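You operate a simulated robot arm through the tools that you are given. There is no shell and no other tool. Be economical: measure what you need, move in short steps, check, and stop when the job is done.

Carry out the task below with a simulated two-armed robot. There is one attempt and no reset: what you move stays moved.

TASK
Carry the wash basket with both arms and set it on the top of the tiered table.

It is judged by the outcome, as a careful person would: the job done as asked, and still so three seconds after it is handed in. It fails if anything else is knocked over, pushed out of place, dropped, spilled or broken.

THE ROBOT
Two 7-joint arms with two-finger parallel grippers on one trunk, on a base that drives. Base frame: it is fixed to the floor where the robot stands at the start and does not move with it; the origin is under the middle of the robot, x ahead of it, y to its left, z up. Lengths are in m, angles in degrees, forces in N, time in s.
The left shoulder is at the start at [0.02, 0.138, 1.225], the right one opposite. With the tool pointing down near the work surface each hand reaches from about 0.1 to 0.5 m from the robot's upright axis, wherever it stands, measured 20 degrees to its own side. Places, roughly: top of the tiered table [-1.7, 1, 0.8]. Payload 1.57 kg a hand.
The tool frame of a hand sits at the grasp point between the pads (the TCP): z along the fingers, y along the line on which they close. The tips reach 0.03 m beyond it. Largest opening 0.08 m; finger width 0.017, thickness 0.012; the body of the gripper, 0.04 by 0.082 m, starts 0.08 m behind the TCP.
Orientation is that of the tool frame in the base frame, as a unit quaternion [w, x, y, z]. With the fingers straight down and closing along the base's y, the tool's x points along the base's -x, its y along +y and its z along -z.

THE INTERFACE
- The arms move only by the tool step_arm. It takes "left_motion", "right_motion" or both (then of equal length, played together; a hand with none holds still); each is a list of rows, each a list of 7 numbers: the shift along the base's x, y, z in units of 40 mm (1.0 is 40 mm), then the turn, a rotation vector about the base's x, y, z in units of 5 degrees (1.0 is 5 degrees), then the opening, from 0 (shut) to 1 (fully open). In form: [[x, y, z, ax, ay, az, claw], ...]. A call has 1 to 8 rows; each row shifts and turns the commanded pose from where the row before left it. A call with a number of a shift or a turn outside -1 to 1 is refused whole. A row lasts 0.2 s, in which the tool goes at most 0.05 m and 8.6 degrees; a call with a longer step from one row to the next is refused whole, and so is a gripper value outside its range. Where a pose cannot be reached the arm comes as near as it can. A force on the tool above 40 N (or 10 N above the force at the start of the call, whichever is more), or a blocked arm, ends the call early, and 0.2 s more pass. The fingers move at their own pace (about 0.045 m/s each) and stop on an object; they squeeze with about 26 N. The grip force told is the motor's: it shows also when the fingers shut on nothing. Time passes only in rows, and 0.2 s behind the last, so rows that do not move let the fingers close. The reply holds the time, the measured pose of the TCP, the force on the tool along the base axes, the opening and the grip force, in the units named above and with some noise, with the torque about the TCP (base axes, N m) and any sound that the robot's microphone picked up.
- Cameras (640 x 400 px; columns grow to the right, rows downward): "scene" is now at [0.1911, -0.0072, 1.1322]; the picture's right is [-0.08, -1.00, 0.00], its down [-0.34, 0.03, -0.94] and it looks along [0.94, -0.08, -0.34] (base axes); focal length 214 px, centre (320, 200). "left" rides on the left gripper at [0.072, 0.007, -0.122] in its tool frame; the picture's right is [-0.09, 1.00, 0.00], its down [-0.84, -0.08, -0.54] and it looks along [-0.54, -0.05, 0.84] (tool axes); focal length 238 px, centre (320, 200). "right" rides on the right gripper at [0.072, -0.007, -0.122] in its tool frame; the picture's right is [0.09, 1.00, 0.00], its down [-0.84, 0.08, -0.54] and it looks along [-0.54, 0.05, 0.84] (tool axes); focal length 238 px, centre (320, 200). There is no depth. A picture from a camera that has moved, and an enlarged one, comes with that camera's place and axes in the base frame and with its lens.
- grab_frame(camera): a new picture of that camera. It takes no simulated time.
- raise_lower(by): slides the trunk up (or, below 0, down) by that many m; the arms and the scene camera ride with it, the base frame stays. It gives what a move gives, with no picture.
- steer(legs): drives the robot by 1 to 6 legs, each [ahead, left, turn to the left] in m, m and degrees, along the robot's own axes; the way and the turn of a leg run together, so that a leg with both is an arc; at most 1.5 m and 180 degrees a leg. The arms and the cameras ride along, it lands a little off, and it stops where it bumps. It gives what a move gives.
- head_to(pan, tilt): turns the head with the scene camera to pan (to the left, within 60 degrees either way) and tilt (down, from -29 to 69), counted from straight ahead of the robot. It gives what a move gives.
- close_up(camera, box): a new picture of the part [left, top, right, bottom] of that camera's present view, enlarged. It takes no simulated time.
- sign_off(): hands the job in; it is judged then, once.

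Work in short steps. Places have to be worked out from the pictures, the camera data and where the tool is seen: move nearer, look again, correct. Check each grasp and each placing, and mend what went wrong. You have 120 turns and 108 pictures in all, those below and enlarged ones among them. Open the grippers and draw the arms clear of the work before you hand the job in, unless the task says otherwise; then end with one line.

The tools are called after "Emit:" as name(argument=value, ...) on one line, values as JSON. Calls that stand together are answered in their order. step_arm: Moves the arms, as the interface text tells. Its arguments: {"type":"object","properties":{"left_motion":{"type":"array"},"right_motion":{"type":"array"}},"required":[]} The other tools are called the same way: raise_lower (by) slides the trunk up or down; steer (legs) drives the base; head_to (pan, tilt) turns the head that bears the scene camera; grab_frame (camera) takes a picture; close_up (camera, box) takes an enlarged picture of a part of a camera's view; sign_off () hands the job in.

At the start:

```text
time_s: 0.0
left_ee_pos: [0.279, 0.0974, 1.0928]
left_tcp_rot: [0.0, 0.0, 1.0, 0.0]
left_ft_force: [-0.2, -0.7, -0.3]
left_torque: [-0.01, -0.04, -0.01]
left_grip_width: 0.0796
left_grasp_force: 0.1
right_ee_pos: [0.2595, -0.1402, 1.0302]
right_tcp_rot: [0.001, -0.001, 1.0, -0.001]
right_ft_force: [-0.7, 0.3, 0.1]
right_torque: [-0.04, 0.01, -0.01]
right_grip_width: 0.0802
right_grasp_force: 0.1
trunk travel left (down, up): [-0.6, 0.64]
robot x, y, heading: [0.0005, 0.0029, 0.0]
head pan, tilt: [-4.6, 20.0]
```

scene: 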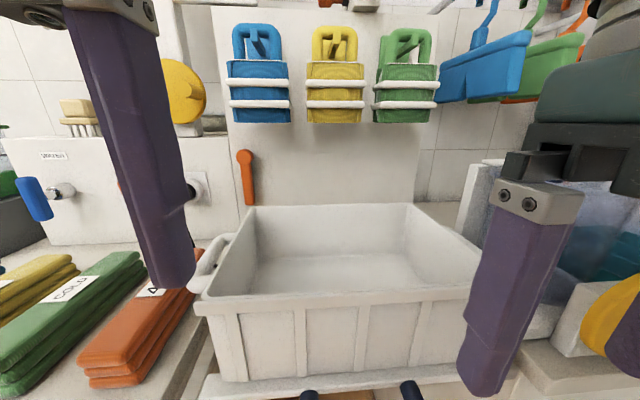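
right: 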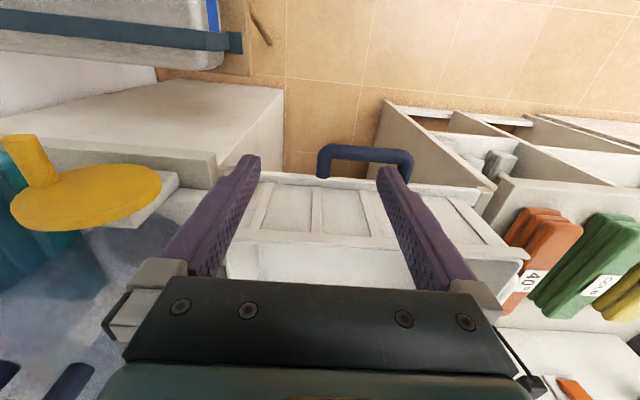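
left: 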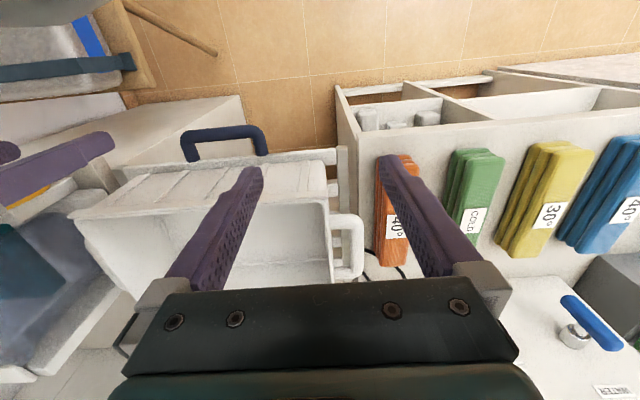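

The basket seems to be the white tub straight ahead with a loop handle on its left side. I look further down to see it whole.

Emit:
head_to(pan=0, tilt=50)

Emit:
grab_frame(camera="scene")

```text
time_s: 0.9
left_ee_pos: [0.279, 0.0962, 1.0914]
left_tcp_rot: [0.0, 0.0, 1.0, 0.0]
left_ft_force: [-0.3, 0.4, -0.7]
left_torque: [0.0, 0.0, -0.02]
left_grip_width: 0.0797
left_grasp_force: 0.1
right_ee_pos: [0.2596, -0.1402, 1.0304]
right_tcp_rot: [0.0, -0.001, 1.0, 0.0]
right_ft_force: [0.3, -0.7, 0.1]
right_torque: [0.0, 0.04, -0.01]
right_grip_width: 0.0801
right_grasp_force: 0.1
trunk travel left (down, up): [-0.6, 0.64]
robot x, y, heading: [-0.0013, 0.0021, -0.0]
head pan, tilt: [0.0, 50.0]
```

```text
104 pictures are left
camera scene: at [0.1753, 0.0003, 1.0866], right [0.0, -1.0, 0.0], down [-0.77, 0.0, -0.64], along [0.64, 0.0, -0.77], focal length 214 px, centre (320, 200)
```

scene: 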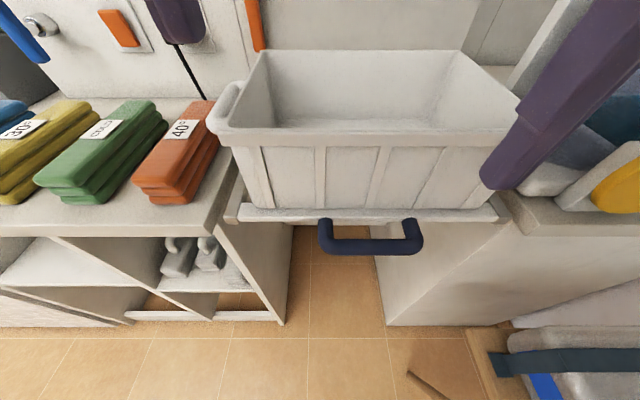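

The right forearm hides the basket's right end. I lift the right hand out of the view and look again from the left.

Emit:
step_arm(right_motion=[[0, -1, 1, 0, 0, 0, 1], [0, -1, 1, 0, 0, 0, 1], [0, -1, 1, 0, 0, 0, 1], [0, 0, 1, 0, 0, 0, 1]])

Emit:
head_to(pan=-15, tilt=45)

Emit:
grab_frame(camera="scene")

Emit:
grab_frame(camera="right")

```text
refused: row 1 steps farther than a row can; nothing moved
```

```text
time_s: 1.7
left_ee_pos: [0.2785, 0.097, 1.0919]
left_tcp_rot: [0.0, 0.0, 1.0, 0.0]
left_ft_force: [-0.4, -0.1, -0.6]
left_torque: [0.03, 0.01, 0.01]
left_grip_width: 0.0798
left_grasp_force: 0.0
right_ee_pos: [0.2602, -0.1403, 1.0311]
right_tcp_rot: [0.0, 0.0, 1.0, 0.001]
right_ft_force: [0.0, 0.7, -0.8]
right_torque: [-0.01, 0.07, -0.01]
right_grip_width: 0.0801
right_grasp_force: 0.0
trunk travel left (down, up): [-0.6, 0.64]
robot x, y, heading: [0.0014, 0.0012, 0.2]
head pan, tilt: [-15.0, 45.0]
```

```text
103 pictures are left
camera scene: at [0.1768, -0.0207, 1.0935], right [-0.26, -0.97, 0.0], down [-0.68, 0.18, -0.71], along [0.68, -0.18, -0.71], focal length 214 px, centre (320, 200)
```

scene: 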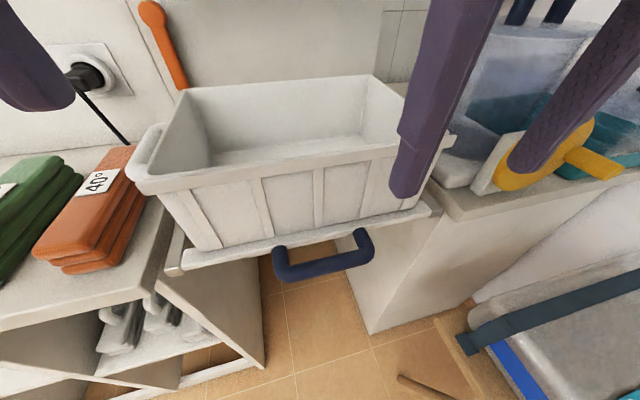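

```text
102 pictures are left
camera right: at [0.1891, -0.1468, 1.1532], right [-0.09, 1.0, 0.0], down [0.84, 0.08, 0.54], along [0.54, 0.05, -0.84], focal length 238 px, centre (320, 200)
```

right: 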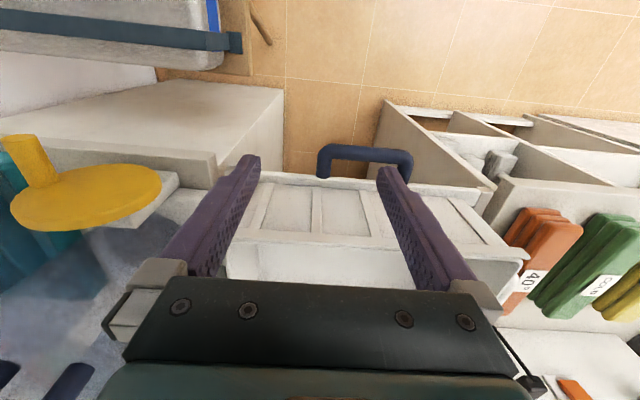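

The step was too long diagonally; I retry with smaller rows, raising the right hand.

Emit:
step_arm(right_motion=[[0, -0.5, 1, 0, 0, 0, 1], [0, -0.5, 1, 0, 0, 0, 1], [0, -0.5, 1, 0, 0, 0, 1], [0, -0.5, 1, 0, 0, 0, 1], [0, -1, 0, 0, 0, 0, 1]])

Emit:
grab_frame(camera="scene")

Emit:
grab_frame(camera="right")

```text
time_s: 2.4
left_ee_pos: [0.2789, 0.0978, 1.0912]
left_tcp_rot: [0.0, 0.0, 1.0, 0.001]
left_ft_force: [-0.4, 0.3, 0.1]
left_torque: [0.0, 0.0, 0.0]
left_grip_width: 0.08
left_grasp_force: 0.1
right_ee_pos: [0.2324, -0.1973, 1.0683]
right_tcp_rot: [-0.099, -0.012, 0.992, -0.077]
right_ft_force: [0.8, -0.9, 0.2]
right_torque: [-0.01, 0.01, 0.0]
right_grip_width: 0.0801
right_grasp_force: 0.0
trunk travel left (down, up): [-0.6, 0.64]
robot x, y, heading: [-0.0027, -0.0023, -0.1]
head pan, tilt: [-15.0, 45.0]
stopped in row 3 (right hand): the arm was blocked; the commanded pose is now the measured one
```

```text
101 pictures are left
camera scene: at [0.1768, -0.0206, 1.0935], right [-0.26, -0.97, 0.0], down [-0.68, 0.18, -0.71], along [0.68, -0.18, -0.71], focal length 214 px, centre (320, 200)
```

scene: 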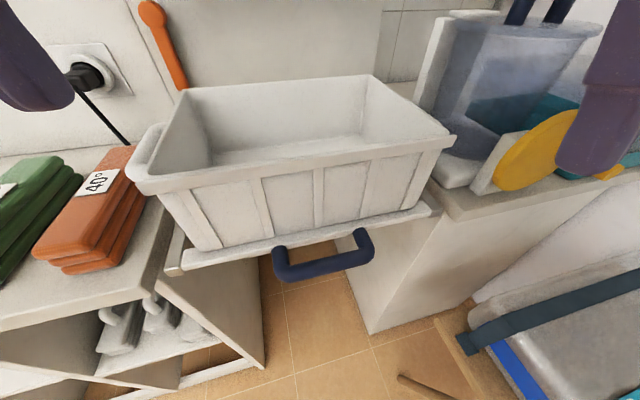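

```text
100 pictures are left
camera right: at [0.1871, -0.1861, 1.2016], right [-0.13, 0.98, -0.13], down [0.92, 0.17, 0.35], along [0.36, -0.08, -0.93], focal length 238 px, centre (320, 200)
```

right: 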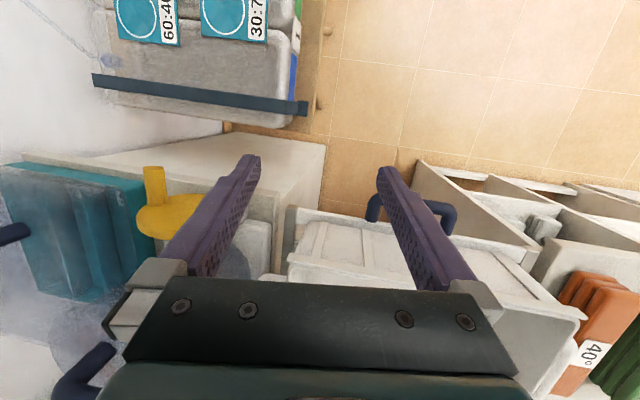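

The white tub is visible; its right-end handle is not yet certain. I raise the trunk for a better view from above.

Emit:
raise_lower(by=0.25)

Emit:
head_to(pan=-10, tilt=55)

Emit:
grab_frame(camera="scene")

Emit:
grab_frame(camera="right")

Emit:
grab_frame(camera="left")

```text
time_s: 5.0
left_ee_pos: [0.2795, 0.0977, 1.3415]
left_tcp_rot: [0.0, 0.0, 1.0, 0.0]
left_ft_force: [-0.6, 0.3, -0.5]
left_torque: [-0.01, 0.0, -0.05]
left_grip_width: 0.0801
left_grasp_force: 0.0
right_ee_pos: [0.2318, -0.1977, 1.3182]
right_tcp_rot: [-0.099, -0.013, 0.992, -0.078]
right_ft_force: [0.9, 0.0, 0.3]
right_torque: [0.01, 0.02, 0.05]
right_grip_width: 0.0799
right_grasp_force: 0.1
trunk travel left (down, up): [-0.85, 0.39]
robot x, y, heading: [0.001, 0.0013, -0.2]
head pan, tilt: [-15.0, 45.0]
```

```text
time_s: 5.7
left_ee_pos: [0.2788, 0.0969, 1.3401]
left_tcp_rot: [0.0, 0.0, 1.0, 0.0]
left_ft_force: [-0.5, -0.6, 0.0]
left_torque: [0.03, -0.01, 0.01]
left_grip_width: 0.0801
left_grasp_force: 0.1
right_ee_pos: [0.2325, -0.1983, 1.3173]
right_tcp_rot: [-0.098, -0.013, 0.992, -0.078]
right_ft_force: [0.5, -0.5, 0.0]
right_torque: [0.03, -0.04, -0.02]
right_grip_width: 0.0798
right_grasp_force: 0.2
trunk travel left (down, up): [-0.85, 0.39]
robot x, y, heading: [0.0013, 0.0009, 0.4]
head pan, tilt: [-10.0, 55.0]
```

```text
99 pictures are left
camera scene: at [0.1693, -0.0122, 1.3301], right [-0.17, -0.98, 0.0], down [-0.81, 0.14, -0.57], along [0.57, -0.1, -0.82], focal length 214 px, centre (320, 200)
```

scene: 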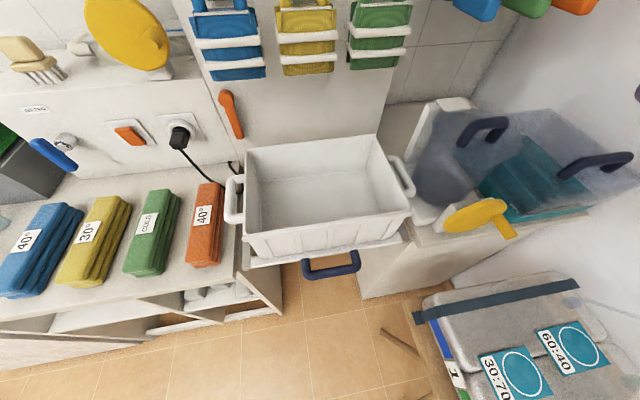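

```text
98 pictures are left
camera right: at [0.1869, -0.1861, 1.4517], right [-0.13, 0.98, -0.13], down [0.92, 0.17, 0.35], along [0.37, -0.08, -0.93], focal length 238 px, centre (320, 200)
```

right: 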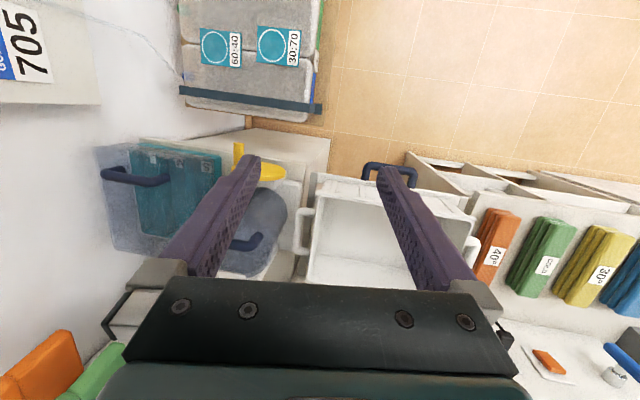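

```text
97 pictures are left
camera left: at [0.2066, 0.1045, 1.4642], right [0.09, 1.0, 0.0], down [0.84, -0.08, 0.54], along [0.54, -0.05, -0.84], focal length 238 px, centre (320, 200)
```

left: 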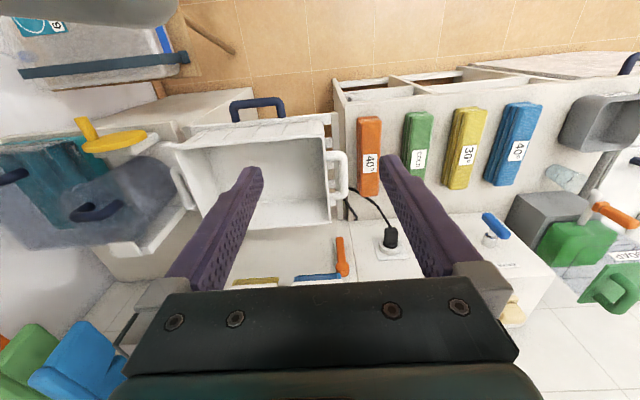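

Two candidates: the white two-handled tub ahead and a translucent bin with navy handles to the right. I enlarge both.

Emit:
close_up(camera="scene", box=[400, 80, 640, 260])

Emit:
close_up(camera="scene", box=[210, 120, 430, 290])

Emit:
head_to(pan=60, tilt=25)

Emit:
grab_frame(camera="scene")

```text
2.22 times, centred on (520, 170) of scene
camera zoom: at [0.1693, -0.0122, 1.3301], right [-0.17, -0.98, 0.0], down [-0.81, 0.14, -0.57], along [0.57, -0.1, -0.82], focal length 477 px, centre (-124, 267)
```

zoom: 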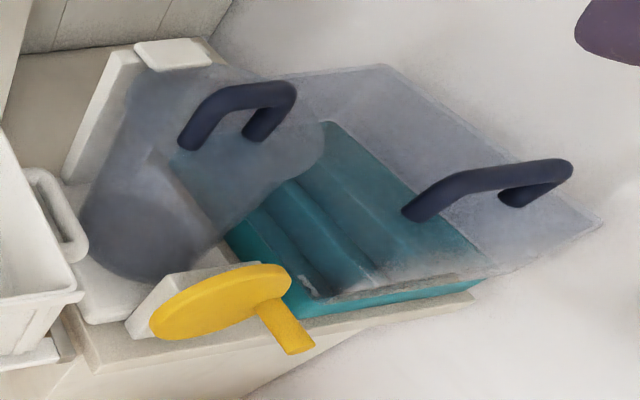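

```text
2.35 times, centred on (320, 205) of scene
camera zoom: at [0.1693, -0.0122, 1.3301], right [-0.17, -0.98, 0.0], down [-0.81, 0.14, -0.57], along [0.57, -0.1, -0.82], focal length 505 px, centre (320, 188)
```

zoom: 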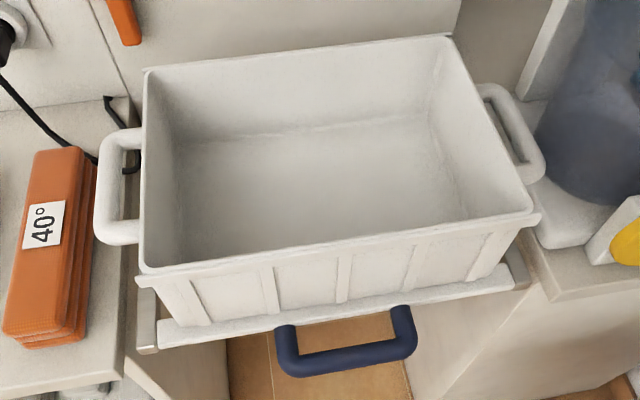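

```text
time_s: 7.1
left_ee_pos: [0.279, 0.0978, 1.341]
left_tcp_rot: [0.0, 0.001, 1.0, -0.001]
left_ft_force: [0.4, -0.9, 0.0]
left_torque: [-0.02, 0.01, 0.01]
left_grip_width: 0.08
left_grasp_force: 0.2
right_ee_pos: [0.2336, -0.1982, 1.3187]
right_tcp_rot: [-0.099, -0.013, 0.992, -0.077]
right_ft_force: [-1.0, -0.5, 0.5]
right_torque: [-0.03, 0.03, -0.04]
right_grip_width: 0.0799
right_grasp_force: 0.1
trunk travel left (down, up): [-0.85, 0.39]
robot x, y, heading: [0.0007, 0.0019, -0.2]
head pan, tilt: [60.0, 25.0]
```

```text
94 pictures are left
camera scene: at [0.1444, 0.0801, 1.374], right [0.87, -0.5, 0.0], down [-0.21, -0.37, -0.91], along [0.45, 0.78, -0.42], focal length 214 px, centre (320, 200)
```

scene: 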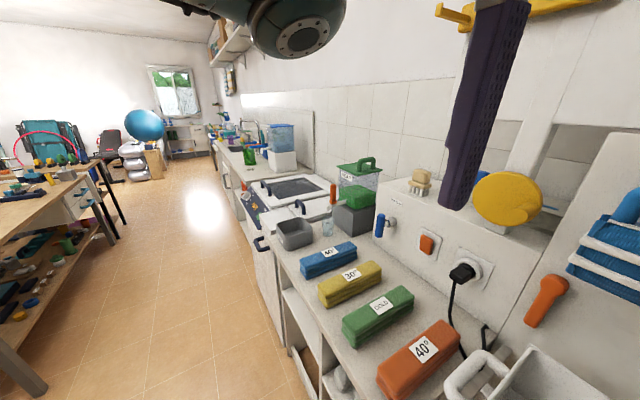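

The white tub with side handles is the only basket-like thing, so I take it as the wash basket. Before lifting I survey the destination by turning in place.

Emit:
steer(legs=[[-0.15, 0, 0], [0, 0, 120]])

Emit:
head_to(pan=0, tilt=25)

Emit:
grab_frame(camera="scene")

Emit:
head_to(pan=50, tilt=25)

Emit:
grab_frame(camera="scene")

```text
time_s: 13.5
left_ee_pos: [-0.3762, 0.1909, 1.342]
left_tcp_rot: [0.0, 0.867, -0.497, 0.0]
left_ft_force: [0.6, -0.6, -0.3]
left_torque: [0.03, -0.01, 0.03]
left_grip_width: 0.0799
left_grasp_force: 0.1
right_ee_pos: [-0.0967, 0.3009, 1.3181]
right_tcp_rot: [-0.019, 0.867, -0.482, 0.124]
right_ft_force: [0.1, 0.5, 0.2]
right_torque: [-0.03, 0.0, -0.02]
right_grip_width: 0.08
right_grasp_force: 0.0
trunk travel left (down, up): [-0.85, 0.39]
robot x, y, heading: [-0.1479, 0.0034, 120.4]
head pan, tilt: [60.0, 25.0]
```

```text
time_s: 14.8
left_ee_pos: [-0.3766, 0.1928, 1.3418]
left_tcp_rot: [0.001, 0.867, -0.498, 0.0]
left_ft_force: [-0.1, -0.2, -0.3]
left_torque: [-0.03, 0.03, -0.02]
left_grip_width: 0.0799
left_grasp_force: 0.1
right_ee_pos: [-0.0965, 0.3007, 1.3182]
right_tcp_rot: [-0.018, 0.867, -0.482, 0.124]
right_ft_force: [-0.2, 0.5, -0.6]
right_torque: [-0.03, 0.02, 0.03]
right_grip_width: 0.0797
right_grasp_force: 0.1
trunk travel left (down, up): [-0.85, 0.39]
robot x, y, heading: [-0.1507, -0.0015, 120.3]
head pan, tilt: [0.0, 25.0]
```

```text
93 pictures are left
camera scene: at [-0.2492, 0.1659, 1.3741], right [0.86, 0.51, 0.0], down [0.21, -0.36, -0.91], along [-0.46, 0.78, -0.42], focal length 214 px, centre (320, 200)
```

scene: 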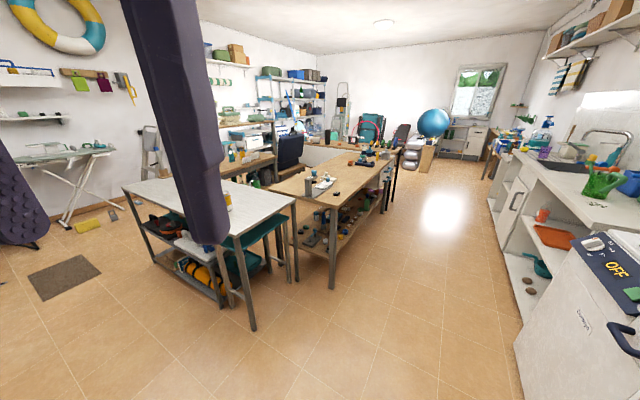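

```text
time_s: 16.0
left_ee_pos: [-0.3743, 0.1913, 1.3414]
left_tcp_rot: [0.0, 0.867, -0.498, 0.0]
left_ft_force: [0.1, 0.1, -1.1]
left_torque: [0.03, 0.03, -0.02]
left_grip_width: 0.0799
left_grasp_force: 0.1
right_ee_pos: [-0.097, 0.3014, 1.3171]
right_tcp_rot: [-0.019, 0.867, -0.482, 0.125]
right_ft_force: [-0.4, 0.2, -1.0]
right_torque: [-0.03, 0.0, 0.01]
right_grip_width: 0.0804
right_grasp_force: 0.0
trunk travel left (down, up): [-0.85, 0.39]
robot x, y, heading: [-0.1495, -0.0012, 120.4]
head pan, tilt: [50.0, 25.0]
```

```text
92 pictures are left
camera scene: at [-0.2934, 0.102, 1.3741], right [0.17, 0.99, 0.0], down [0.42, -0.07, -0.91], along [-0.89, 0.15, -0.42], focal length 214 px, centre (320, 200)
```

scene: 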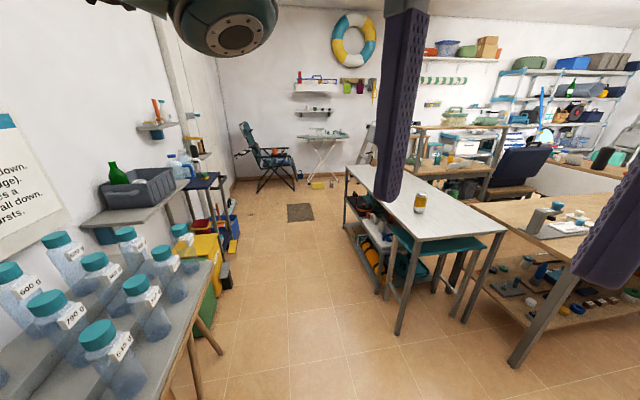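

The tiered table is the white-topped one with lower shelves, about x −2.2..−1.0, y 0.6..1.17, with a jar near (−1.27, 0.86); its far half is free. I go back to the basket, whose handles I estimate at (0.48, 0.14) and (0.48, −0.28), z≈0.93.

Emit:
steer(legs=[[0, 0, -120], [0.18, -0.07, 0]])

Emit:
head_to(pan=0, tilt=60)

Emit:
grab_frame(camera="scene")

Emit:
grab_frame(camera="left")

```text
time_s: 22.5
left_ee_pos: [0.3076, 0.0363, 1.3417]
left_tcp_rot: [0.0, -0.009, 1.0, -0.001]
left_ft_force: [-0.4, -0.6, -0.3]
left_torque: [0.0, -0.04, 0.02]
left_grip_width: 0.08
left_grasp_force: 0.1
right_ee_pos: [0.2645, -0.2611, 1.3183]
right_tcp_rot: [-0.098, -0.022, 0.992, -0.079]
right_ft_force: [-0.1, 0.1, 0.0]
right_torque: [0.0, -0.03, 0.01]
right_grip_width: 0.0802
right_grasp_force: 0.0
trunk travel left (down, up): [-0.85, 0.39]
robot x, y, heading: [0.0307, -0.0676, 1.0]
head pan, tilt: [50.0, 25.0]
```

```text
time_s: 23.7
left_ee_pos: [0.3056, 0.036, 1.3418]
left_tcp_rot: [-0.001, -0.009, 1.0, -0.001]
left_ft_force: [-0.2, 0.4, -0.2]
left_torque: [-0.03, 0.02, -0.01]
left_grip_width: 0.0801
left_grasp_force: 0.0
right_ee_pos: [0.2662, -0.2611, 1.3176]
right_tcp_rot: [-0.097, -0.021, 0.992, -0.078]
right_ft_force: [0.7, -0.7, 0.5]
right_torque: [0.0, 0.01, -0.01]
right_grip_width: 0.0797
right_grasp_force: 0.0
trunk travel left (down, up): [-0.85, 0.39]
robot x, y, heading: [0.0327, -0.07, 1.1]
head pan, tilt: [0.0, 60.0]
```

```text
91 pictures are left
camera scene: at [0.1944, -0.0636, 1.324], right [0.02, -1.0, 0.0], down [-0.87, -0.02, -0.5], along [0.5, 0.01, -0.87], focal length 214 px, centre (320, 200)
```

scene: 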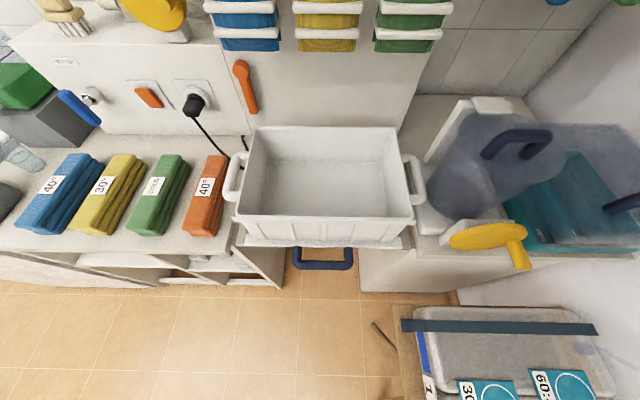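

```text
90 pictures are left
camera left: at [0.2342, 0.0413, 1.4641], right [0.07, 1.0, 0.0], down [0.84, -0.06, 0.54], along [0.54, -0.04, -0.84], focal length 238 px, centre (320, 200)
```

left: 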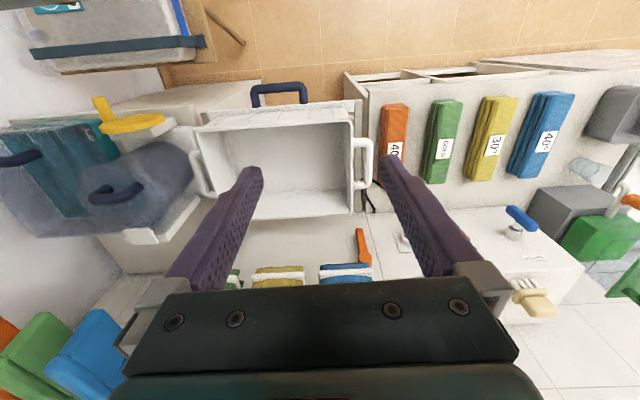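

Handles triangulate to about (0.47, 0.139, 0.93) left and (0.48, −0.268, 0.93) right. I trim the base a little forward and straight, lower the trunk, and restore the right hand's vertical orientation.

Emit:
steer(legs=[[0.04, 0, -1]])

Emit:
raise_lower(by=-0.15)

Emit:
step_arm(left_motion=[[0.4, 0.7, 0, 0, 0, 0, 1], [0.6, 0.8, 0, 0, 0, 0, 1], [0.8, 0.5, 0, 0, 0, 0, 1], [0.8, 0.2, 0, 0, 0, 0, 1]], right_motion=[[0.8, 0, -0.5, 0.6, -0.73, -0.1, 1], [0.8, 0, -0.3, 0.6, -0.73, -0.1, 1], [0.8, 0, 0, 0.6, -0.73, -0.1, 1], [0.8, 0, 0, 0, 0, 0, 1]])

Emit:
grab_frame(camera="scene")

Emit:
grab_frame(camera="left")

Emit:
grab_frame(camera="right")

```text
time_s: 24.6
left_ee_pos: [0.3481, 0.0313, 1.3421]
left_tcp_rot: [-0.001, 0.0, 1.0, 0.001]
left_ft_force: [-0.4, -0.9, 1.0]
left_torque: [0.03, 0.03, 0.03]
left_grip_width: 0.0799
left_grasp_force: 0.1
right_ee_pos: [0.3019, -0.2646, 1.3182]
right_tcp_rot: [-0.099, -0.013, 0.992, -0.078]
right_ft_force: [-0.6, 0.4, -0.1]
right_torque: [0.02, 0.04, 0.0]
right_grip_width: 0.0797
right_grasp_force: 0.0
trunk travel left (down, up): [-0.85, 0.39]
robot x, y, heading: [0.0722, -0.0641, 0.1]
head pan, tilt: [0.0, 60.0]
```

```text
time_s: 26.3
left_ee_pos: [0.3481, 0.0313, 1.1928]
left_tcp_rot: [0.0, -0.001, 1.0, 0.0]
left_ft_force: [-1.0, -0.1, 0.9]
left_torque: [-0.01, -0.02, 0.0]
left_grip_width: 0.0799
left_grasp_force: 0.0
right_ee_pos: [0.3015, -0.2652, 1.1684]
right_tcp_rot: [-0.1, -0.013, 0.992, -0.078]
right_ft_force: [-0.2, 0.2, 0.0]
right_torque: [0.01, -0.03, -0.01]
right_grip_width: 0.0796
right_grasp_force: 0.1
trunk travel left (down, up): [-0.7, 0.54]
robot x, y, heading: [0.068, -0.0669, -0.1]
head pan, tilt: [0.0, 60.0]
```

```text
time_s: 27.3
left_ee_pos: [0.453, 0.1175, 1.1905]
left_tcp_rot: [0.0, -0.002, 1.0, -0.001]
left_ft_force: [-0.4, -0.4, 0.4]
left_torque: [-0.02, -0.01, 0.01]
left_grip_width: 0.0799
left_grasp_force: 0.1
right_ee_pos: [0.4296, -0.2631, 1.1355]
right_tcp_rot: [-0.004, 0.0, 1.0, 0.001]
right_ft_force: [-0.7, -0.1, 0.0]
right_torque: [-0.01, -0.03, 0.01]
right_grip_width: 0.0801
right_grasp_force: 0.1
trunk travel left (down, up): [-0.7, 0.54]
robot x, y, heading: [0.071, -0.068, -0.1]
head pan, tilt: [0.0, 60.0]
```

```text
89 pictures are left
camera scene: at [0.2343, -0.066, 1.174], right [0.0, -1.0, 0.0], down [-0.87, 0.0, -0.5], along [0.5, 0.0, -0.87], focal length 214 px, centre (320, 200)
```

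scene: 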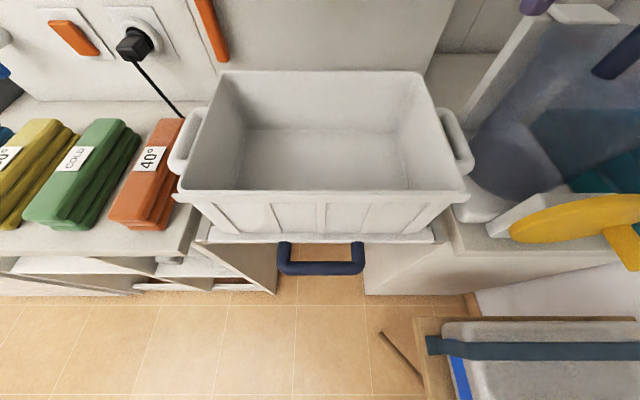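

```text
88 pictures are left
camera left: at [0.3813, 0.1251, 1.3141], right [0.09, 1.0, 0.0], down [0.84, -0.08, 0.54], along [0.54, -0.05, -0.84], focal length 238 px, centre (320, 200)
```

left: 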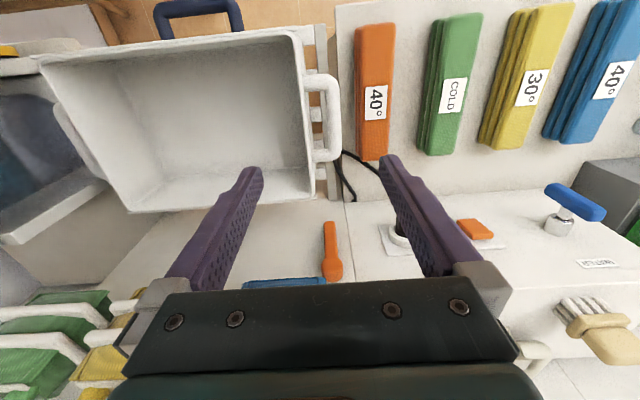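

```text
87 pictures are left
camera right: at [0.3606, -0.2696, 1.2583], right [-0.09, 1.0, 0.0], down [0.84, 0.08, 0.54], along [0.53, 0.05, -0.84], focal length 238 px, centre (320, 200)
```

right: 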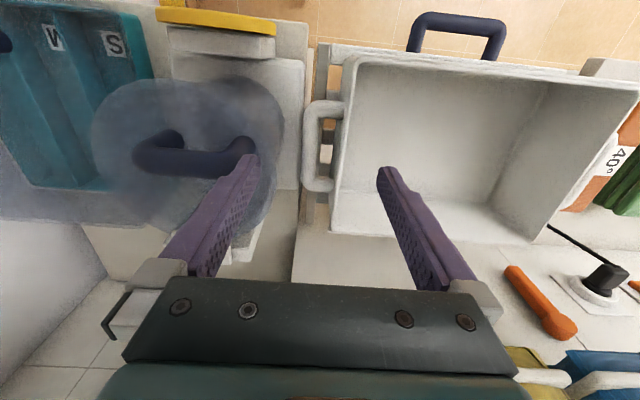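

Handle bars now triangulate at y≈0.132 (left) and y≈−0.269 (right), x≈0.485, z≈0.942. The translucent jug beside the right handle looks close, so I enlarge there.

Emit:
head_to(pan=-35, tilt=40)

Emit:
grab_frame(camera="scene")

Emit:
close_up(camera="right", box=[80, 40, 400, 240])

```text
time_s: 28.3
left_ee_pos: [0.4527, 0.1178, 1.1916]
left_tcp_rot: [-0.001, -0.001, 1.0, 0.0]
left_ft_force: [-0.5, 0.4, -0.4]
left_torque: [0.0, 0.03, 0.03]
left_grip_width: 0.08
left_grasp_force: 0.1
right_ee_pos: [0.4291, -0.2638, 1.1357]
right_tcp_rot: [-0.003, 0.0, 1.0, 0.001]
right_ft_force: [-0.1, 0.1, -0.5]
right_torque: [0.02, -0.02, 0.02]
right_grip_width: 0.0801
right_grasp_force: 0.1
trunk travel left (down, up): [-0.7, 0.54]
robot x, y, heading: [0.0711, -0.0672, 0.0]
head pan, tilt: [-35.0, 40.0]
```

```text
86 pictures are left
camera scene: at [0.2373, -0.1147, 1.2007], right [-0.57, -0.82, 0.0], down [-0.53, 0.37, -0.77], along [0.63, -0.44, -0.64], focal length 214 px, centre (320, 200)
```

scene: 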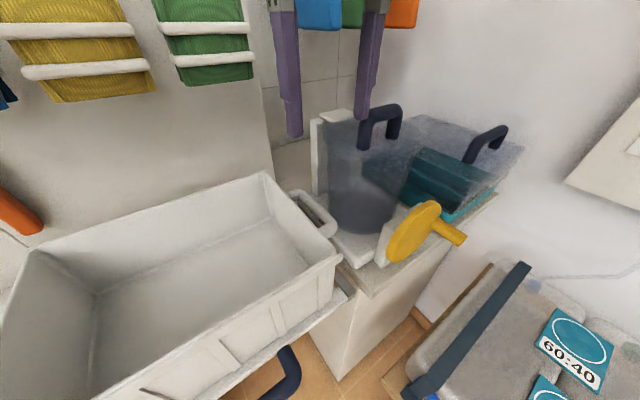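

```text
2.00 times, centred on (240, 140) of right
camera zoom: at [0.3601, -0.2695, 1.2585], right [-0.09, 1.0, 0.0], down [0.84, 0.08, 0.54], along [0.53, 0.05, -0.84], focal length 477 px, centre (480, 320)
```

zoom: 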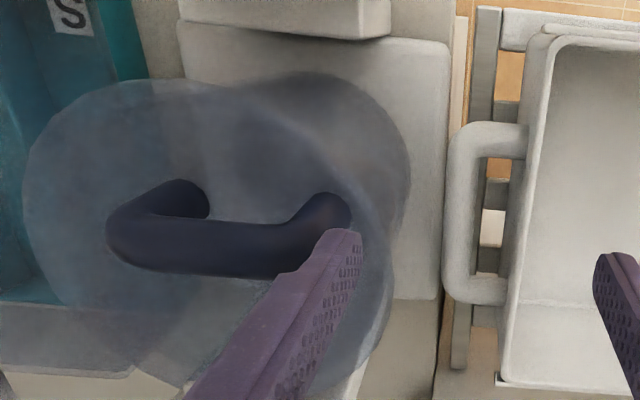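

The jug lid sits around z≈1.08 with its edge near y≈−0.30, so I'll tilt the right gripper 15° (body leaning over the basket), narrow the openings to ~0.034 m, and hover both hands above their handle bars at x≈0.50.

Emit:
step_arm(left_motion=[[0.3, 0.09, -0.7, 0, 0, 0, 0.42], [0.3, 0.09, -0.7, 0, 0, 0, 0.42], [0.3, 0.09, -0.75, 0, 0, 0, 0.42], [0.28, 0.09, -0.75, 0, 0, 0, 0.42], [0, 0, 0, 0, 0, 0, 0.42]], right_motion=[[0.45, -0.07, -0.3, -0.75, 0, 0, 0.42], [0.45, -0.07, -0.4, -0.75, 0, 0, 0.42], [0.45, -0.07, -0.4, -0.75, 0, 0, 0.42], [0.42, -0.07, -0.4, -0.75, 0, 0, 0.42], [0, 0, 0, 0, 0, 0, 0.42]])

Emit:
head_to(pan=0, tilt=55)

Emit:
grab_frame(camera="scene")

Emit:
grab_frame(camera="left")

Emit:
grab_frame(camera="right")

```text
time_s: 29.4
left_ee_pos: [0.4978, 0.1329, 1.078]
left_tcp_rot: [0.0, -0.001, 1.0, 0.0]
left_ft_force: [0.4, 0.6, 0.7]
left_torque: [0.01, 0.01, 0.0]
left_grip_width: 0.0337
left_grasp_force: 0.1
right_ee_pos: [0.4957, -0.274, 1.0796]
right_tcp_rot: [-0.011, 0.0, 0.992, -0.127]
right_ft_force: [-7.7, 2.6, 13.6]
right_torque: [-0.36, 0.29, -0.26]
right_grip_width: 0.0342
right_grasp_force: 0.3
trunk travel left (down, up): [-0.7, 0.54]
robot x, y, heading: [0.0676, -0.0651, -0.3]
head pan, tilt: [-35.0, 40.0]
stopped in row 5 (right hand): the force on the tool passed its limit at 62 N (the readings are from after the stop); the commanded pose is now the measured one
```

```text
time_s: 30.4
left_ee_pos: [0.4987, 0.1333, 1.0773]
left_tcp_rot: [-0.001, -0.001, 1.0, 0.0]
left_ft_force: [0.4, -0.3, -0.5]
left_torque: [-0.01, 0.0, 0.03]
left_grip_width: 0.0336
left_grasp_force: 0.1
right_ee_pos: [0.4973, -0.273, 1.0802]
right_tcp_rot: [-0.01, 0.0, 0.992, -0.128]
right_ft_force: [-8.7, 5.6, 22.2]
right_torque: [-0.62, 0.37, -0.31]
right_grip_width: 0.0338
right_grasp_force: 0.1
trunk travel left (down, up): [-0.7, 0.54]
robot x, y, heading: [0.0692, -0.0699, 0.1]
head pan, tilt: [0.0, 55.0]
```

```text
84 pictures are left
camera scene: at [0.2398, -0.0661, 1.1803], right [0.0, -1.0, 0.0], down [-0.82, 0.0, -0.57], along [0.57, 0.0, -0.82], focal length 214 px, centre (320, 200)
```

scene: 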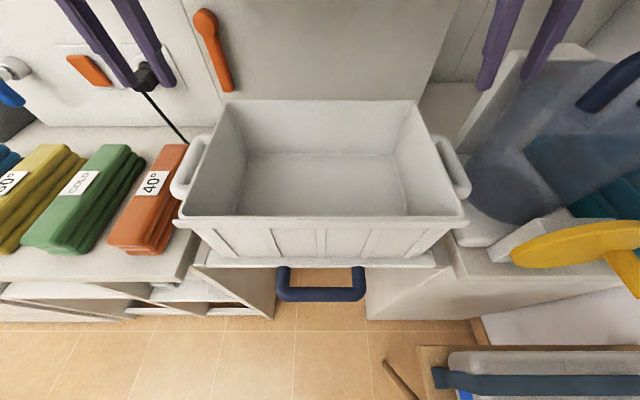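

```text
83 pictures are left
camera left: at [0.4267, 0.14, 1.2008], right [0.09, 1.0, 0.0], down [0.84, -0.08, 0.54], along [0.54, -0.05, -0.84], focal length 238 px, centre (320, 200)
```

left: 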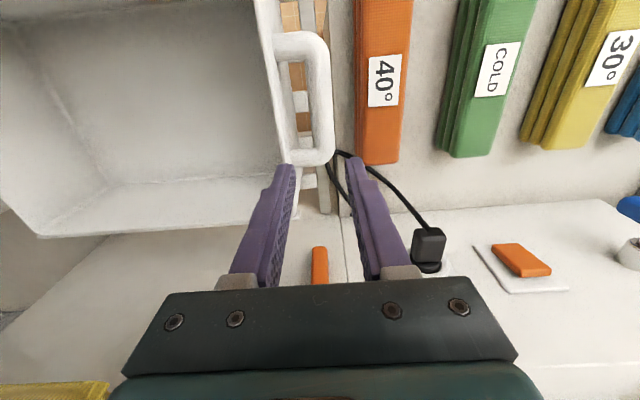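

```text
82 pictures are left
camera right: at [0.4283, -0.2494, 1.2019], right [-0.09, 0.96, -0.25], down [0.85, 0.21, 0.49], along [0.52, -0.16, -0.84], focal length 238 px, centre (320, 200)
```

right: 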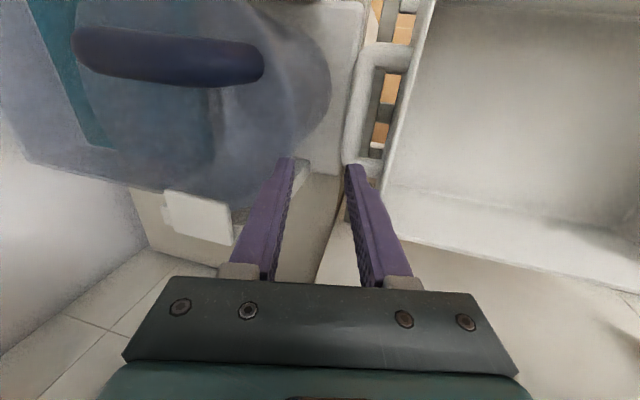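

The right outer fingertip is resting on the jug's lid edge. I lift straight up off it immediately and check the jug.

Emit:
step_arm(right_motion=[[0, 0, 0.6, 0, 0, 0, 0.42], [0, 0, 0.8, 0, 0, 0, 0.42]])

Emit:
grab_frame(camera="right")

Emit:
head_to(pan=-35, tilt=40)

Emit:
grab_frame(camera="scene")

```text
time_s: 31.0
left_ee_pos: [0.4987, 0.1335, 1.0771]
left_tcp_rot: [-0.001, -0.002, 1.0, 0.0]
left_ft_force: [-0.2, -0.2, -0.2]
left_torque: [-0.02, 0.01, -0.03]
left_grip_width: 0.0336
left_grasp_force: 0.1
right_ee_pos: [0.496, -0.2756, 1.1355]
right_tcp_rot: [-0.009, 0.001, 0.992, -0.128]
right_ft_force: [0.4, -0.5, -0.2]
right_torque: [0.0, -0.02, -0.03]
right_grip_width: 0.0335
right_grasp_force: 0.0
trunk travel left (down, up): [-0.7, 0.54]
robot x, y, heading: [0.0704, -0.0644, -0.0]
head pan, tilt: [0.0, 55.0]
```

```text
81 pictures are left
camera right: at [0.429, -0.25, 1.2566], right [-0.09, 0.96, -0.25], down [0.85, 0.21, 0.49], along [0.52, -0.17, -0.84], focal length 238 px, centre (320, 200)
```

right: 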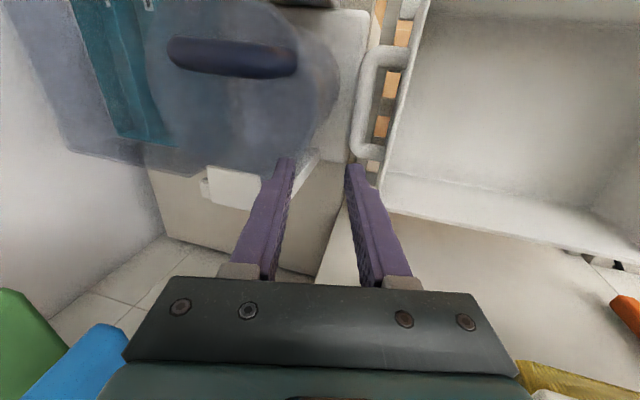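

```text
time_s: 32.0
left_ee_pos: [0.4983, 0.1326, 1.0783]
left_tcp_rot: [-0.001, -0.001, 1.0, 0.0]
left_ft_force: [0.0, 0.2, -1.1]
left_torque: [0.01, -0.02, 0.03]
left_grip_width: 0.0338
left_grasp_force: 0.0
right_ee_pos: [0.4959, -0.275, 1.1349]
right_tcp_rot: [-0.009, 0.001, 0.992, -0.127]
right_ft_force: [0.4, -0.1, -0.5]
right_torque: [0.0, 0.02, 0.03]
right_grip_width: 0.0336
right_grasp_force: 0.0
trunk travel left (down, up): [-0.7, 0.54]
robot x, y, heading: [0.0705, -0.0657, 0.0]
head pan, tilt: [-35.0, 40.0]
```

```text
80 pictures are left
camera scene: at [0.2371, -0.1147, 1.2007], right [-0.57, -0.82, 0.0], down [-0.53, 0.37, -0.77], along [0.63, -0.44, -0.64], focal length 214 px, centre (320, 200)
```

scene: 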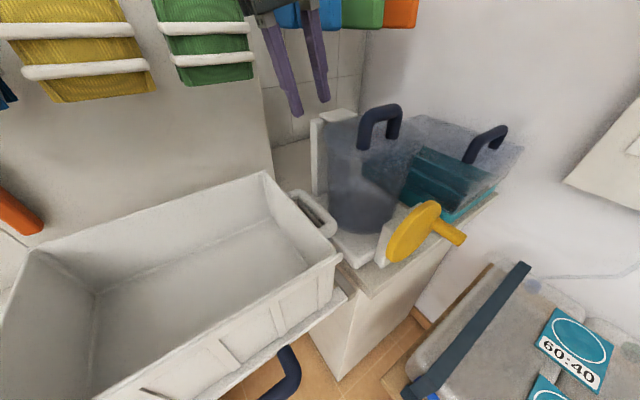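

The jug is undisturbed (lid edge ≈ y −0.30 at z≈1.05). I'll approach the right handle by sliding along the tilted finger axis instead, so the fingers stay inboard of the lid; left goes straight down with a 5 mm y correction. Stop at TCP z≈1.0 to check.

Emit:
step_arm(left_motion=[[0, 0, 0, 0, 0, 0, 0.42], [0, 0.12, 0, 0, 0, 0, 0.42], [0, 0, -0.5, 0, 0, 0, 0.42], [0, 0, -0.5, 0, 0, 0, 0.42], [0, 0, -0.5, 0, 0, 0, 0.42], [0, 0, -0.43, 0, 0, 0, 0.42]], right_motion=[[0, 0.65, 0, 0, 0, 0, 0.42], [0, 0.63, 0, 0, 0, 0, 0.42], [0, -0.22, -0.85, 0, 0, 0, 0.42], [0, -0.22, -0.85, 0, 0, 0, 0.42], [0, -0.22, -0.85, 0, 0, 0, 0.42], [0, -0.21, -0.8, 0, 0, 0, 0.42]])

Emit:
grab_frame(camera="left")

Emit:
grab_frame(camera="right")

Emit:
grab_frame(camera="scene")

```text
time_s: 33.4
left_ee_pos: [0.4976, 0.1356, 1.0005]
left_tcp_rot: [-0.001, -0.001, 1.0, 0.0]
left_ft_force: [0.5, 0.3, -0.1]
left_torque: [0.03, 0.0, -0.01]
left_grip_width: 0.0335
left_grasp_force: 0.0
right_ee_pos: [0.4968, -0.2579, 1.0001]
right_tcp_rot: [-0.01, 0.0, 0.992, -0.127]
right_ft_force: [1.1, -0.4, 0.9]
right_torque: [0.02, 0.0, 0.01]
right_grip_width: 0.0335
right_grasp_force: 0.0
trunk travel left (down, up): [-0.7, 0.54]
robot x, y, heading: [0.0678, -0.0686, -0.1]
head pan, tilt: [-35.0, 40.0]
```

```text
79 pictures are left
camera left: at [0.4256, 0.1443, 1.1235], right [0.09, 1.0, 0.0], down [0.84, -0.08, 0.54], along [0.54, -0.05, -0.84], focal length 238 px, centre (320, 200)
```

left: 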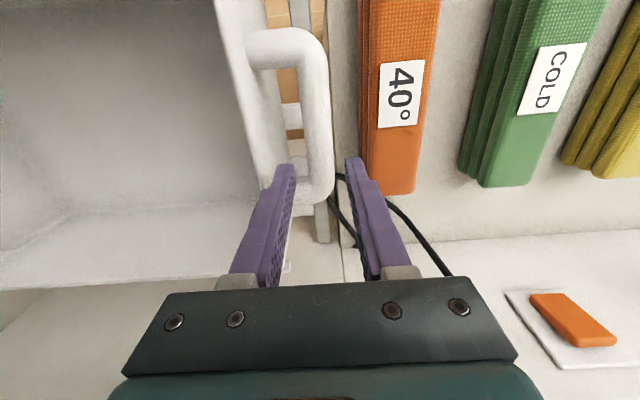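

```text
78 pictures are left
camera right: at [0.4288, -0.2337, 1.1219], right [-0.09, 0.96, -0.25], down [0.85, 0.21, 0.49], along [0.52, -0.17, -0.84], focal length 238 px, centre (320, 200)
```

right: 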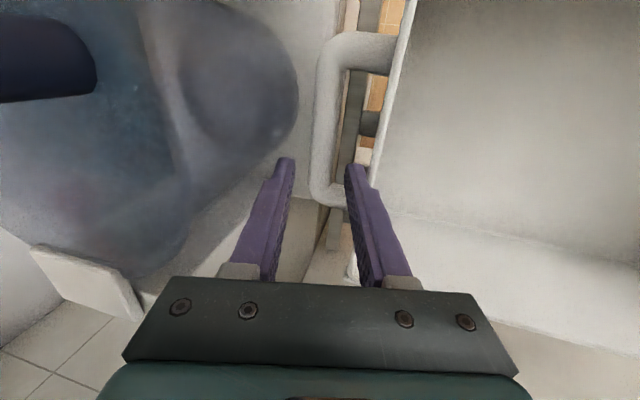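

```text
77 pictures are left
camera scene: at [0.237, -0.1148, 1.2008], right [-0.57, -0.82, 0.0], down [-0.53, 0.37, -0.77], along [0.63, -0.44, -0.64], focal length 214 px, centre (320, 200)
```

scene: 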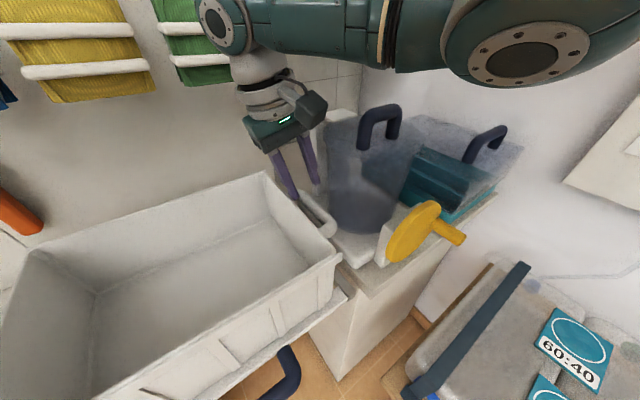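

Both bars lie centred between the fingertips. I slide down the last 62 mm on both hands.

Emit:
step_arm(left_motion=[[0, 0.02, -0.4, 0, 0, 0, 0.42], [0, 0.02, -0.4, 0, 0, 0, 0.42], [0, 0, -0.4, 0, 0, 0, 0.42], [0, 0, -0.35, 0, 0, 0, 0.42], [0, 0, 0, 0, 0, 0, 0.42]], right_motion=[[0, -0.104, -0.4, 0, 0, 0, 0.42], [0, -0.104, -0.4, 0, 0, 0, 0.42], [0, -0.104, -0.4, 0, 0, 0, 0.42], [0, -0.09, -0.35, 0, 0, 0, 0.42], [0, 0, 0, 0, 0, 0, 0.42]])

Emit:
grab_frame(camera="left")

Emit:
grab_frame(camera="right")

```text
time_s: 34.1
left_ee_pos: [0.4974, 0.1384, 0.967]
left_tcp_rot: [0.001, 0.0, 1.0, 0.0]
left_ft_force: [0.3, 0.3, -0.2]
left_torque: [-0.02, 0.01, -0.03]
left_grip_width: 0.0338
left_grasp_force: 0.1
right_ee_pos: [0.4998, -0.264, 0.973]
right_tcp_rot: [-0.004, -0.001, 0.992, -0.124]
right_ft_force: [-4.1, -1.5, 15.8]
right_torque: [0.47, -0.14, 0.09]
right_grip_width: 0.0294
right_grasp_force: 0.0
trunk travel left (down, up): [-0.7, 0.54]
robot x, y, heading: [0.0717, -0.0681, 0.1]
head pan, tilt: [-35.0, 40.0]
stopped in row 3 (right hand): the force on the tool passed its limit at 56 N (the readings are from after the stop); the commanded pose is now the measured one
```

```text
76 pictures are left
camera left: at [0.4263, 0.1452, 1.0897], right [0.09, 1.0, 0.0], down [0.84, -0.08, 0.54], along [0.54, -0.05, -0.84], focal length 238 px, centre (320, 200)
```

left: 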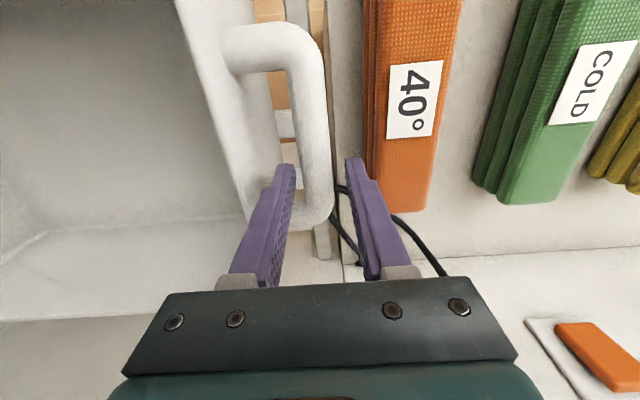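

```text
75 pictures are left
camera right: at [0.4306, -0.2409, 1.0931], right [-0.1, 0.97, -0.24], down [0.84, 0.21, 0.5], along [0.53, -0.16, -0.83], focal length 238 px, centre (320, 200)
```

right: 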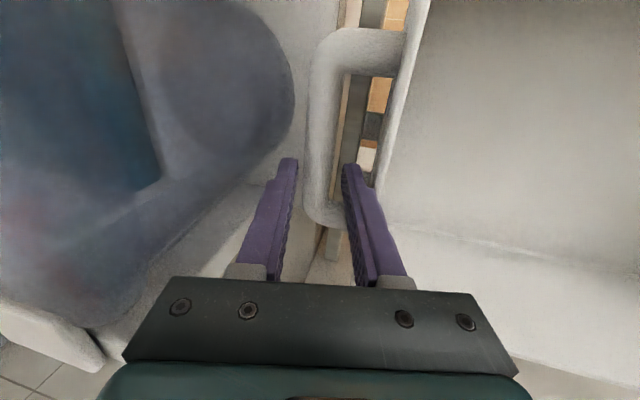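

The right inner finger touched the basket rim (contact y≈−0.235, z≈0.97), so rim clearance is tight there. I back up 15 mm, reduce the tilt to 12°, narrow the opening to 0.029 and slide down again slightly further outboard.

Emit:
step_arm(right_motion=[[0, 0, 0.38, 0.2, 0, 0, 0.36], [0, 0, 0, 0.25, 0, 0, 0.36], [0, -0.03, -0.2, 0, 0, 0, 0.36], [0, -0.05, -0.25, 0, 0, 0, 0.36], [0, -0.05, -0.25, 0, 0, 0, 0.36], [0, -0.05, -0.25, 0, 0, 0, 0.36], [0, -0.05, -0.25, 0, 0, 0, 0.36], [0, 0, 0, 0, 0, 0, 0.36]], left_motion=[[0, 0, 0, 0, 0, 0, 0.42], [0, 0, 0, 0, 0, 0, 0.42], [0, 0, 0, 0, 0, 0, 0.42], [0, 0, -0.15, 0, 0, 0, 0.42], [0, 0, -0.2, 0, 0, 0, 0.42], [0, 0, -0.2, 0, 0, 0, 0.42], [0, 0, -0.15, 0, 0, 0, 0.42], [0, 0, 0, 0, 0, 0, 0.42]])

Emit:
grab_frame(camera="left")

Emit:
grab_frame(camera="right")

```text
time_s: 35.9
left_ee_pos: [0.4991, 0.139, 0.9389]
left_tcp_rot: [0.0, -0.001, 1.0, -0.001]
left_ft_force: [-0.9, -0.1, 0.7]
left_torque: [-0.04, 0.03, 0.03]
left_grip_width: 0.0337
left_grasp_force: 0.1
right_ee_pos: [0.4984, -0.2713, 0.9369]
right_tcp_rot: [-0.006, -0.003, 0.995, -0.103]
right_ft_force: [0.7, -0.7, -0.3]
right_torque: [-0.02, -0.02, -0.02]
right_grip_width: 0.0288
right_grasp_force: 0.1
trunk travel left (down, up): [-0.7, 0.54]
robot x, y, heading: [0.0707, -0.0681, -0.1]
head pan, tilt: [-35.0, 40.0]
```

```text
74 pictures are left
camera left: at [0.4262, 0.1463, 1.0612], right [0.09, 1.0, 0.0], down [0.84, -0.08, 0.54], along [0.54, -0.05, -0.84], focal length 238 px, centre (320, 200)
```

left: 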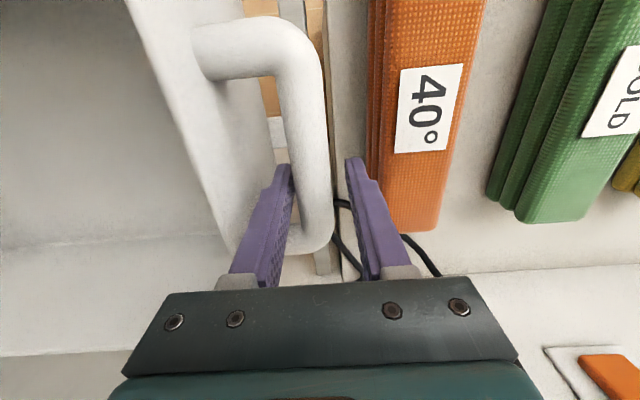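

```text
73 pictures are left
camera right: at [0.4295, -0.2541, 1.0602], right [-0.1, 0.97, -0.2], down [0.84, 0.19, 0.5], along [0.53, -0.12, -0.84], focal length 238 px, centre (320, 200)
```

right: 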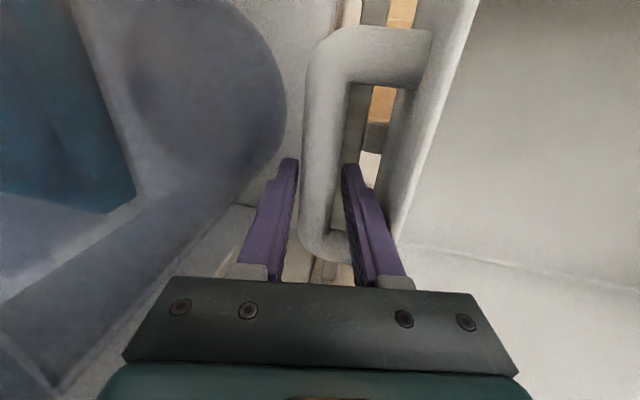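

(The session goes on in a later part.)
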